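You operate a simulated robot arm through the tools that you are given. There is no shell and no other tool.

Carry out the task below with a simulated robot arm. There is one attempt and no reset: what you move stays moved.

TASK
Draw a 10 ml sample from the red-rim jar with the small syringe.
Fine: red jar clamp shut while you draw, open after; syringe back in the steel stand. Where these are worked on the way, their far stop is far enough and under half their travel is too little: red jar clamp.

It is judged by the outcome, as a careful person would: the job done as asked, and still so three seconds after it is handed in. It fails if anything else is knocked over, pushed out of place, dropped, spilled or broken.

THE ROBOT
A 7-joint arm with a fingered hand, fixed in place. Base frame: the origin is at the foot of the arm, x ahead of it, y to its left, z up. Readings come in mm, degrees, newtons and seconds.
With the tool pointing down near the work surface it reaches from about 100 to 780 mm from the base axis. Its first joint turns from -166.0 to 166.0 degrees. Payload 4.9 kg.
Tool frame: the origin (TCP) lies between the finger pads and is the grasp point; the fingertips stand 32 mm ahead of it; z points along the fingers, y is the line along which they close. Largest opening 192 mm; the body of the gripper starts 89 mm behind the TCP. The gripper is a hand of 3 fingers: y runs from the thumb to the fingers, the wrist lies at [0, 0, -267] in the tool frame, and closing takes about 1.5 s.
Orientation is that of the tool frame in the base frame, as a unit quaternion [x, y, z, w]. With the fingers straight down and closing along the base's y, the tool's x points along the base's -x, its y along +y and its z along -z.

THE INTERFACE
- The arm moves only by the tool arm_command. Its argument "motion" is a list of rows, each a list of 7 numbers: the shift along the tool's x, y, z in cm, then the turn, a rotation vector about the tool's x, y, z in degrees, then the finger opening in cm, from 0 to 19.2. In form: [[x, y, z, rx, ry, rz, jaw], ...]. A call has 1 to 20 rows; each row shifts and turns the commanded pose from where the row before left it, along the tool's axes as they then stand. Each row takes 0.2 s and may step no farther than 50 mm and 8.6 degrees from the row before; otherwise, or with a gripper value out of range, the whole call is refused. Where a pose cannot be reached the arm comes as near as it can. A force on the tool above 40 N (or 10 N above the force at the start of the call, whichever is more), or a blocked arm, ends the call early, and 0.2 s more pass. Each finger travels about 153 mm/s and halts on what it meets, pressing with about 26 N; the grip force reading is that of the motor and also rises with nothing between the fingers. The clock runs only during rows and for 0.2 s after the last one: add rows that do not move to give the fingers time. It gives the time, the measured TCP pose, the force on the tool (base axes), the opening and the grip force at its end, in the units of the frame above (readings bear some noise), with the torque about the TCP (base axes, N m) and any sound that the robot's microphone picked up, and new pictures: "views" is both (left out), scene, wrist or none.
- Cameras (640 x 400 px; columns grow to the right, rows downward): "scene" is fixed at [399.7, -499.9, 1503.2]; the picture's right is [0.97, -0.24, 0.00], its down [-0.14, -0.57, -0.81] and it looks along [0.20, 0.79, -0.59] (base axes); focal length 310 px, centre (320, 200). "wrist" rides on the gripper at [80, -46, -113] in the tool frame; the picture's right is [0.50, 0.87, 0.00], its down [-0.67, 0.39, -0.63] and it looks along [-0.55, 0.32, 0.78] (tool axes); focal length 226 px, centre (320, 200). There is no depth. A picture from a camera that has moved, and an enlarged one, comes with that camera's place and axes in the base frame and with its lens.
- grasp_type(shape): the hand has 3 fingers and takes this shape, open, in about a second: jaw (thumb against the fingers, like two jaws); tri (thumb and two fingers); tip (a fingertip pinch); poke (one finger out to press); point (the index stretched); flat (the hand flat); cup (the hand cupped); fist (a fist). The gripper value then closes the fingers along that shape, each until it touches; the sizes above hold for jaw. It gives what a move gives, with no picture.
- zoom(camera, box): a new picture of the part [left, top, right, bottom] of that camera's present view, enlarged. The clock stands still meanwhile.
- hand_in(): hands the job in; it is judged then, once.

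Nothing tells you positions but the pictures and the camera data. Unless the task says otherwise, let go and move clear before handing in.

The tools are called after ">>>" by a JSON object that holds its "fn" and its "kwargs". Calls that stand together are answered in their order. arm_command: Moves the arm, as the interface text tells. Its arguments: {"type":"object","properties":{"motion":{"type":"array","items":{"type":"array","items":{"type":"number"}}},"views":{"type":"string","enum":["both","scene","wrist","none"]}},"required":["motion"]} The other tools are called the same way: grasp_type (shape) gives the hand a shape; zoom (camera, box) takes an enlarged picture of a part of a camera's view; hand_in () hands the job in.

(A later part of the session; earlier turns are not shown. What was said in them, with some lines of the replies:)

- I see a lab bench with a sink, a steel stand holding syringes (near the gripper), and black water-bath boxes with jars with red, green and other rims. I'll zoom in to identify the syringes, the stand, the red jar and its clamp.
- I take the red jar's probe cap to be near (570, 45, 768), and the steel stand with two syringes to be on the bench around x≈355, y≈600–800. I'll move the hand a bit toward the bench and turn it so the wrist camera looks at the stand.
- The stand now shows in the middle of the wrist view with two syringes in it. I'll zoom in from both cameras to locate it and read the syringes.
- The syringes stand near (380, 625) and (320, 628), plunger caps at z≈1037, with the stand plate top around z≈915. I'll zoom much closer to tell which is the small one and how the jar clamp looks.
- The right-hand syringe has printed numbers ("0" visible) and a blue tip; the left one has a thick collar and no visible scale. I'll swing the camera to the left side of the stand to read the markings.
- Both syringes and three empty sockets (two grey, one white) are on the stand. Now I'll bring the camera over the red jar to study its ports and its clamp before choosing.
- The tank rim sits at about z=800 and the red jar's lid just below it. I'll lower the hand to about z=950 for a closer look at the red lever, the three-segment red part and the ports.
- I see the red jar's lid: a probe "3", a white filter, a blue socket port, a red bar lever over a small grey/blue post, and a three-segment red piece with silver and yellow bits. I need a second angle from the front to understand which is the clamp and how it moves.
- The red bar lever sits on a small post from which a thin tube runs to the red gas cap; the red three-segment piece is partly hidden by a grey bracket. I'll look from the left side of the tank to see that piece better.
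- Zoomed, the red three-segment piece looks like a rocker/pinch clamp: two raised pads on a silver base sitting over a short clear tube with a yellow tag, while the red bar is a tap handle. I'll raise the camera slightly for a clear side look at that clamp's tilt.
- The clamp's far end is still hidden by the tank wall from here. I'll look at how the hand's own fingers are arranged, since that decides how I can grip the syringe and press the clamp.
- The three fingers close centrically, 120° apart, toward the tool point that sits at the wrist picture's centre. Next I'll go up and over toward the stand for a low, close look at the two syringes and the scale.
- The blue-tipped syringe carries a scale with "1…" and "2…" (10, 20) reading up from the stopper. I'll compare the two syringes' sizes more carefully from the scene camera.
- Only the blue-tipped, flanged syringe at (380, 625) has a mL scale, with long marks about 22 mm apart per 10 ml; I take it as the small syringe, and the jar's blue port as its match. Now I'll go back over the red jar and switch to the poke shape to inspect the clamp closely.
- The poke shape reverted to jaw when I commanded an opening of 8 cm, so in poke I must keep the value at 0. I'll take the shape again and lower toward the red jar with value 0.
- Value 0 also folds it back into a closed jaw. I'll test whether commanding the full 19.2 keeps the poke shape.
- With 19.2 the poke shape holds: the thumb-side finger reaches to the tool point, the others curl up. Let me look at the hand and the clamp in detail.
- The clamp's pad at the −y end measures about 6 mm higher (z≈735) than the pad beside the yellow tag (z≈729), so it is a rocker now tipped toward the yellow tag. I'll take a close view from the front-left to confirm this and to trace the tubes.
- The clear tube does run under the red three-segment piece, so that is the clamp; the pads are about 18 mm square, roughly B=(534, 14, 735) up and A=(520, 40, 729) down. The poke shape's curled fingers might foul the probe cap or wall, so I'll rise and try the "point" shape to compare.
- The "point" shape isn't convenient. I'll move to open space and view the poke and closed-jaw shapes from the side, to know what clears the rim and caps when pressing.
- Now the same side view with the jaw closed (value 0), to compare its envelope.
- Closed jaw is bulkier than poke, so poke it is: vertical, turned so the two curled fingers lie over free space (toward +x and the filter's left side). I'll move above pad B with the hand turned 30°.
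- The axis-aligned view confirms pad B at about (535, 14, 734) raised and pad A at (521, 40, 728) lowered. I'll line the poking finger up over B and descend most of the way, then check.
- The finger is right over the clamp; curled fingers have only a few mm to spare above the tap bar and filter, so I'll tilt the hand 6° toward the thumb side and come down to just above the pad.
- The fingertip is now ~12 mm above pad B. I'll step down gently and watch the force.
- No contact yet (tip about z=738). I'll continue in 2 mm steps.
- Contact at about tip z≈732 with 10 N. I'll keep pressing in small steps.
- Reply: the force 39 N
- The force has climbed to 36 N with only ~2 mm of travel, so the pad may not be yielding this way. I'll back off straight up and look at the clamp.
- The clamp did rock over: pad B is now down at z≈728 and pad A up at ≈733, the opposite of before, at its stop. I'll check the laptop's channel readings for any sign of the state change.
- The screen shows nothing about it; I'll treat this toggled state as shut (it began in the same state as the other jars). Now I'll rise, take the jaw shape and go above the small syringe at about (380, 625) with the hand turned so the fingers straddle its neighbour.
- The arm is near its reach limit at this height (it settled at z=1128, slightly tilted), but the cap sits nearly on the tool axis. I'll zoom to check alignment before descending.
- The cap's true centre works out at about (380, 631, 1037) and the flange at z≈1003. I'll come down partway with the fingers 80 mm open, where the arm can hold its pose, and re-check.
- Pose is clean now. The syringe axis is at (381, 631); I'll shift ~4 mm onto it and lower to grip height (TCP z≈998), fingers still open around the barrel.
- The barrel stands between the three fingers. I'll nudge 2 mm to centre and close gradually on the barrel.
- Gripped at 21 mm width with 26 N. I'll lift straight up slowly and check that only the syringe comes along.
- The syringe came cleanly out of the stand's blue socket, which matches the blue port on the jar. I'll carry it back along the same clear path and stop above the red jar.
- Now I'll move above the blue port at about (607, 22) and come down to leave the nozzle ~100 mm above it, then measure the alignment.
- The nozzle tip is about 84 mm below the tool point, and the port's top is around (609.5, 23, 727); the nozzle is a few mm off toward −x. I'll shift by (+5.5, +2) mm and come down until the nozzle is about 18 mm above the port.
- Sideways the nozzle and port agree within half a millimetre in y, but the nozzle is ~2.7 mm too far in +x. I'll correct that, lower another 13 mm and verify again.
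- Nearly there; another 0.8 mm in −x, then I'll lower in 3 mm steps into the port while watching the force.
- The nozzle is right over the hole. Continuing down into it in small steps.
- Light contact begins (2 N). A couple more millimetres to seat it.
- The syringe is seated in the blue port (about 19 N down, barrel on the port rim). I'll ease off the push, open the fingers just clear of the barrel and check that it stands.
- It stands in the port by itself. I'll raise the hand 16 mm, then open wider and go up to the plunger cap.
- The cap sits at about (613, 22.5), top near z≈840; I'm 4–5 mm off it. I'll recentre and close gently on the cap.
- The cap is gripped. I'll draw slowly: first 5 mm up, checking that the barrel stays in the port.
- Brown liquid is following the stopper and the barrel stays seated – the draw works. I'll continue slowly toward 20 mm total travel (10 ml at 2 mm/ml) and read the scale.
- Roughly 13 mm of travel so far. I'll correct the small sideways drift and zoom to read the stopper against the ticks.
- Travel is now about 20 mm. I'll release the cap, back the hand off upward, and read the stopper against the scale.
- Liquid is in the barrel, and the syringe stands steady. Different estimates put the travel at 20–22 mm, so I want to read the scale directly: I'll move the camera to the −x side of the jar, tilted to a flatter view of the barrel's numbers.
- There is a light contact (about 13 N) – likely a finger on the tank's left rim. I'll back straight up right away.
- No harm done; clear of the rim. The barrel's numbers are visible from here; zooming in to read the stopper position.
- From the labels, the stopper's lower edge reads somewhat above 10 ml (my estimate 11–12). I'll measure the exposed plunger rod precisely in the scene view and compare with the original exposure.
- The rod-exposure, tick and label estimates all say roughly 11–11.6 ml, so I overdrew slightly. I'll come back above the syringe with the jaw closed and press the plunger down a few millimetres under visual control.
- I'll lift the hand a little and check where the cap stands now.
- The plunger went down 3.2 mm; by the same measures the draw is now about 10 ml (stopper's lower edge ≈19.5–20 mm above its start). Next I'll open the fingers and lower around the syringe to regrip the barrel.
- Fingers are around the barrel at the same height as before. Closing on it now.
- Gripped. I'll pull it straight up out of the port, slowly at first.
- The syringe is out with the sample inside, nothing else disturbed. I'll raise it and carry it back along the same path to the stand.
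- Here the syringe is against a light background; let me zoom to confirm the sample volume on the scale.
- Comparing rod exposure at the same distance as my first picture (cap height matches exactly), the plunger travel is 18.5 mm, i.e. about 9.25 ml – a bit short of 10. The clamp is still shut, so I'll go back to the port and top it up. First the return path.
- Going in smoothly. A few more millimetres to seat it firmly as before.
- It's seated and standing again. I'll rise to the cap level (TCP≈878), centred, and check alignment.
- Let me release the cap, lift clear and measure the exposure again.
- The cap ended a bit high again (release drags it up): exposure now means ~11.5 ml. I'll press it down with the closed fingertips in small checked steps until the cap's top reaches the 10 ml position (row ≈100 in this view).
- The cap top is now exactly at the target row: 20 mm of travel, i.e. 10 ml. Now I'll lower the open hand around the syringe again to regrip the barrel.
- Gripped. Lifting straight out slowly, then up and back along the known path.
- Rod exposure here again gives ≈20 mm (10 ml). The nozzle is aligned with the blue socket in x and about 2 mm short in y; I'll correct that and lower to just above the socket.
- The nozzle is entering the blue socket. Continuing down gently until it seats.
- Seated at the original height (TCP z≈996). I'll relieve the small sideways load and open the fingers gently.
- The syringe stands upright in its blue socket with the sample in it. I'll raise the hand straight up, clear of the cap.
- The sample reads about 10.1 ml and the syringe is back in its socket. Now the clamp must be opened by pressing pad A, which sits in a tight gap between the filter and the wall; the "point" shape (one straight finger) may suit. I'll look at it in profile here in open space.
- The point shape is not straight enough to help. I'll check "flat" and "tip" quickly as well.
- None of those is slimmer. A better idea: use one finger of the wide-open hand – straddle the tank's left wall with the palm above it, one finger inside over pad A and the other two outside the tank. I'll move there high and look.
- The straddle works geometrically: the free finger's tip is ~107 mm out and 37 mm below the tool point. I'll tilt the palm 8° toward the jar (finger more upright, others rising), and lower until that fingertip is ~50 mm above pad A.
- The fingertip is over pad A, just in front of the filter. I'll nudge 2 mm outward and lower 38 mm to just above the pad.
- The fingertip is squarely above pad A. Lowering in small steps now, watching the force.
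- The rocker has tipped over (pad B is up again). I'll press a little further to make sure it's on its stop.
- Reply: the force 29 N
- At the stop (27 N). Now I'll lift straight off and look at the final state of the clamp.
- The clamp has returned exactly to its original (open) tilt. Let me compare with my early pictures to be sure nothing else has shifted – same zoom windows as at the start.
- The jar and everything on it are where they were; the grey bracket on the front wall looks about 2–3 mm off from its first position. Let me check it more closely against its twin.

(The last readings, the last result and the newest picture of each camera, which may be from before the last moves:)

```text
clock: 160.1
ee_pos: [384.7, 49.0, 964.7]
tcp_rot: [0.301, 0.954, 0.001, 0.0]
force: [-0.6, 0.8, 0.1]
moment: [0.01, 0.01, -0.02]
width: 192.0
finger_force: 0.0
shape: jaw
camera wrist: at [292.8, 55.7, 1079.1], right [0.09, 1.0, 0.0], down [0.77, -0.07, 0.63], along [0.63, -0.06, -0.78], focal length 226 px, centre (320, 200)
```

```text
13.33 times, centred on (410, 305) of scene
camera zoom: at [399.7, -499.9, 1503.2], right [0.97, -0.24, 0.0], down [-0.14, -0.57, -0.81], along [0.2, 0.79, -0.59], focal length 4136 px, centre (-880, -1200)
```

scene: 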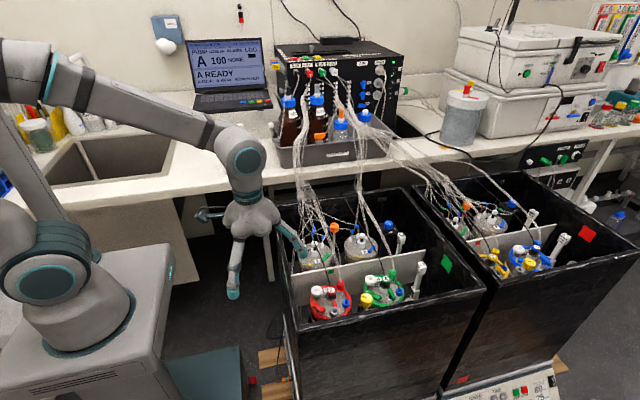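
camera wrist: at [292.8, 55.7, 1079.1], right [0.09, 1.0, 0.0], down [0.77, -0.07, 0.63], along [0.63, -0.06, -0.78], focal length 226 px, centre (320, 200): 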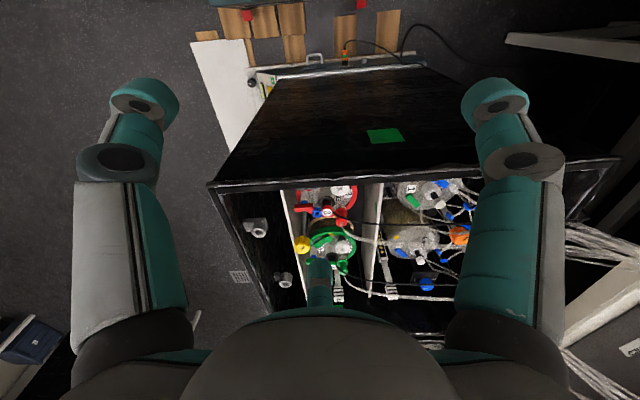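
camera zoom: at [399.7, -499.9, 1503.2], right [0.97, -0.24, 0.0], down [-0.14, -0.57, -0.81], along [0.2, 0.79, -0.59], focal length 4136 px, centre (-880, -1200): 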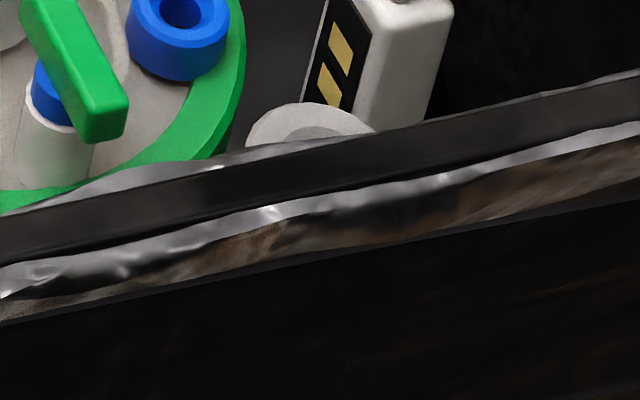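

The bracket is only ~2 mm off and sits normally on the wall. Finally I'll raise the arm clear toward its starting pose and take a last look at the stand and the jars.

>>> {"fn": "arm_command", "kwargs": {"motion": [[0, 0, -4.5, 0, 0, 0, 19.2], [0, 0, -4.5, 0, 0, 0, 19.2], [0, 0, -4.5, 0, 0, 0, 19.2], [0, 0, -4.5, 0, 0, 0, 19.2], [0, 0, -4.5, 0, 0, 0, 19.2], [-0.5, 3.0, 0, 0, 0, 0, 19.2], [-0.5, 3.0, 0, 0, 0, 0, 19.2], [0, 0, 0, 0, 0, 0, 19.2], [0, 0, 0, 0, 0, 0, 19.2]], "views": "both"}}

>>> {"fn": "zoom", "kwargs": {"camera": "scene", "box": [205, 100, 285, 175]}}

>>> {"fn": "zoom", "kwargs": {"camera": "scene", "box": [232, 128, 257, 160]}}

>>> {"fn": "zoom", "kwargs": {"camera": "scene", "box": [270, 200, 440, 330]}}

```text
clock: 162.1
ee_pos: [427.5, 96.7, 1189.0]
tcp_rot: [0.3, 0.954, 0.0, 0.0]
force: [-0.7, 0.0, -0.3]
moment: [-0.02, 0.0, 0.02]
width: 192.0
finger_force: 0.0
shape: jaw
camera wrist: at [336.0, 103.3, 1303.4], right [0.09, 1.0, 0.0], down [0.77, -0.07, 0.63], along [0.63, -0.06, -0.78], focal length 226 px, centre (320, 200)
```

scene: 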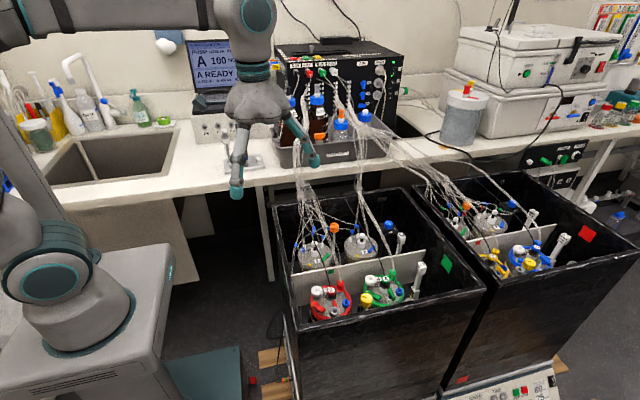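
wrist: 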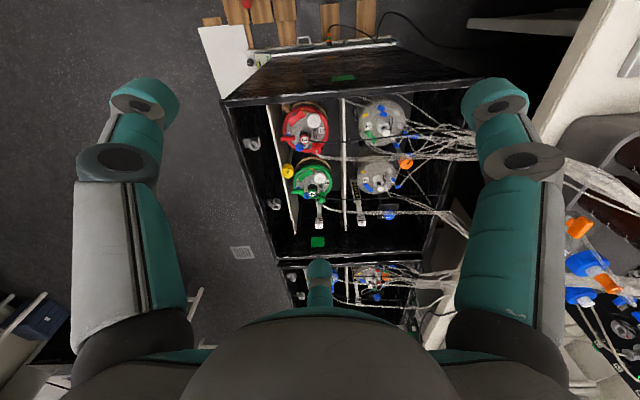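

```text
5.33 times, centred on (245, 138) of scene
camera zoom: at [399.7, -499.9, 1503.2], right [0.97, -0.24, 0.0], down [-0.14, -0.57, -0.81], along [0.2, 0.79, -0.59], focal length 1654 px, centre (720, 533)
```

zoom: 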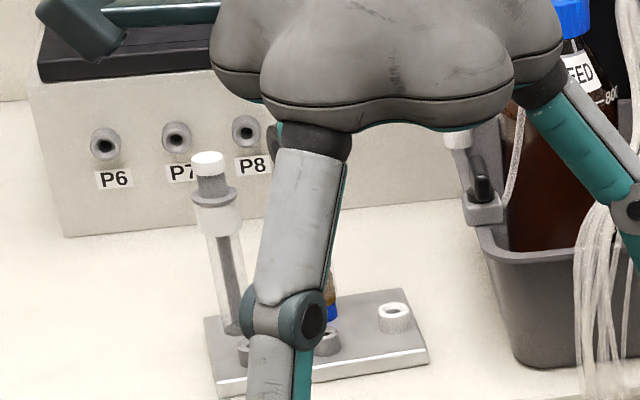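

```text
12.50 times, centred on (244, 144) of scene
camera zoom: at [399.7, -499.9, 1503.2], right [0.97, -0.24, 0.0], down [-0.14, -0.57, -0.81], along [0.2, 0.79, -0.59], focal length 3878 px, centre (1264, 900)
```

zoom: 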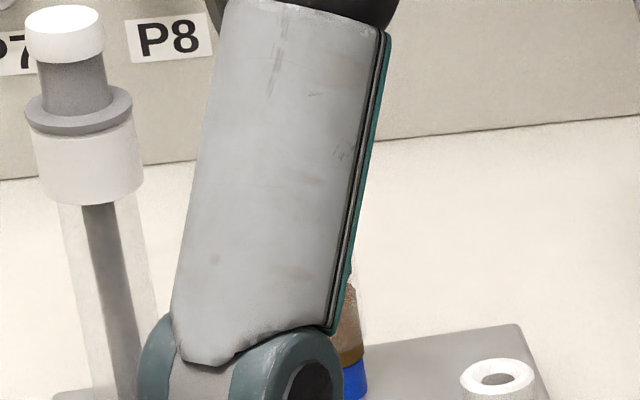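

```text
3.08 times, centred on (355, 265) of scene
camera zoom: at [399.7, -499.9, 1503.2], right [0.97, -0.24, 0.0], down [-0.14, -0.57, -0.81], along [0.2, 0.79, -0.59], focal length 954 px, centre (212, 0)
```

zoom: 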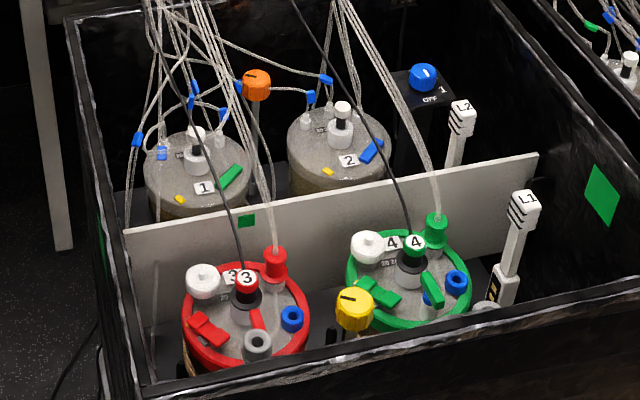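

The jars look right. My hand hides the stand in this view, so I'll shift it aside for a last check of the syringe.

>>> {"fn": "arm_command", "kwargs": {"motion": [[3.6, -2.5, 0, 0, 0, 0, 19.2], [3.6, -2.5, 0, 0, 0, 0, 19.2], [3.6, -2.5, 0, 0, 0, 0, 19.2], [3.6, -2.5, 0, 0, 0, 0, 19.2], [0, 0, 0, 0, 0, 0, 19.2]], "views": "scene"}}

>>> {"fn": "zoom", "kwargs": {"camera": "scene", "box": [205, 100, 285, 175]}}

>>> {"fn": "zoom", "kwargs": {"camera": "scene", "box": [230, 122, 255, 158]}}

```text
clock: 163.3
ee_pos: [253.9, 93.7, 1190.8]
tcp_rot: [0.301, 0.954, 0.0, 0.0]
force: [0.1, 0.3, 0.1]
moment: [-0.01, 0.0, -0.01]
width: 192.2
finger_force: 0.1
shape: jaw
```

scene: 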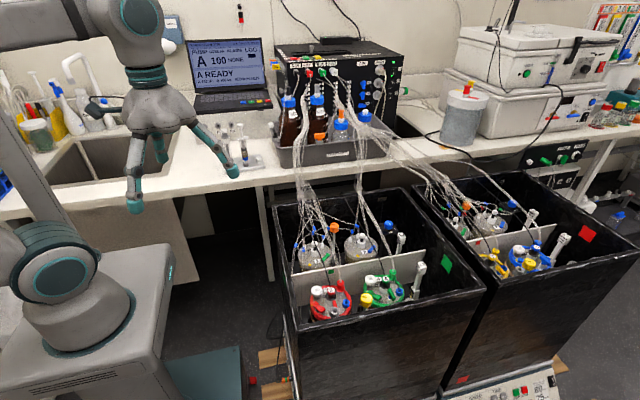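

```text
5.33 times, centred on (245, 138) of scene
camera zoom: at [399.7, -499.9, 1503.2], right [0.97, -0.24, 0.0], down [-0.14, -0.57, -0.81], along [0.2, 0.79, -0.59], focal length 1654 px, centre (720, 533)
```

zoom: 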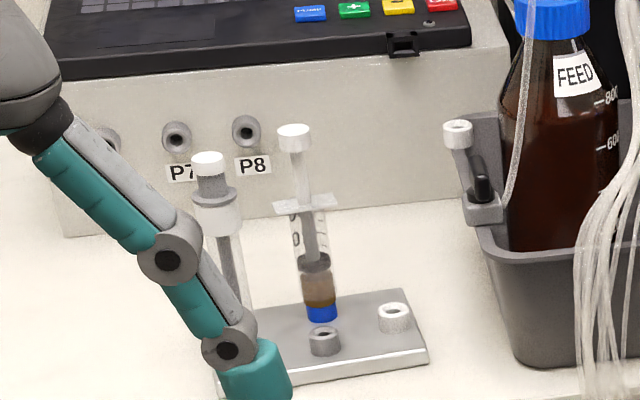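

```text
11.11 times, centred on (242, 140) of scene
camera zoom: at [399.7, -499.9, 1503.2], right [0.97, -0.24, 0.0], down [-0.14, -0.57, -0.81], along [0.2, 0.79, -0.59], focal length 3447 px, centre (1181, 867)
```

zoom: 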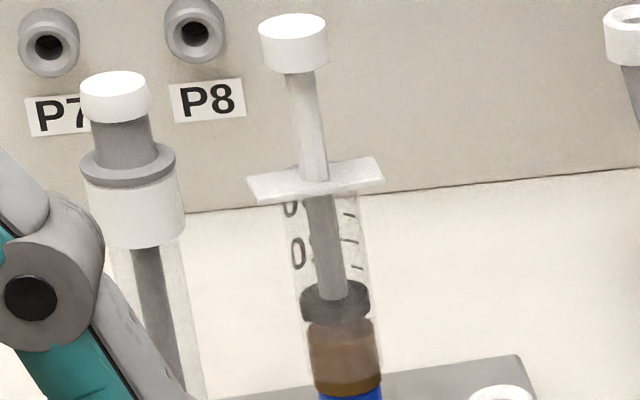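

The small syringe stands upright in its blue socket on the steel stand and holds the roughly 10 ml sample. The red jar's clamp is tipped back to open, and the arm is clear of everything. I'm handing the job in.

>>> {"fn": "hand_in", "kwargs": {}}

```text
The job is handed in.
```

I drew a sample of about 10 ml from the red-rim jar with the small syringe, and the job is handed in. The syringe is back upright in its blue socket on the steel stand.

- **Volume:** I overdrew, pushed back, found it about 0.75 ml short, and topped it up at the jar. The final plunger travel measured about 20 mm, which is close to 10 ml on the scale.
- **Clamp:** I took the red three-segment rocker over the clear tube to be the clamp. I also took its starting position, the same as on the green jar's clamp, to be open. I rocked it to its far stop before drawing and back to its first stop afterwards. If it actually started shut, those two states are reversed.
- **Rim contact:** While moving to read the scale, the hand touched something, most likely the tank's left rim, with about 13 N. I backed off at once.
- **Grey bracket:** The bracket on the front wall by the red jar now sits about 2 mm from where it was. I left it rather than risk moving it further.

I saw no spills, and nothing was dropped or knocked over.
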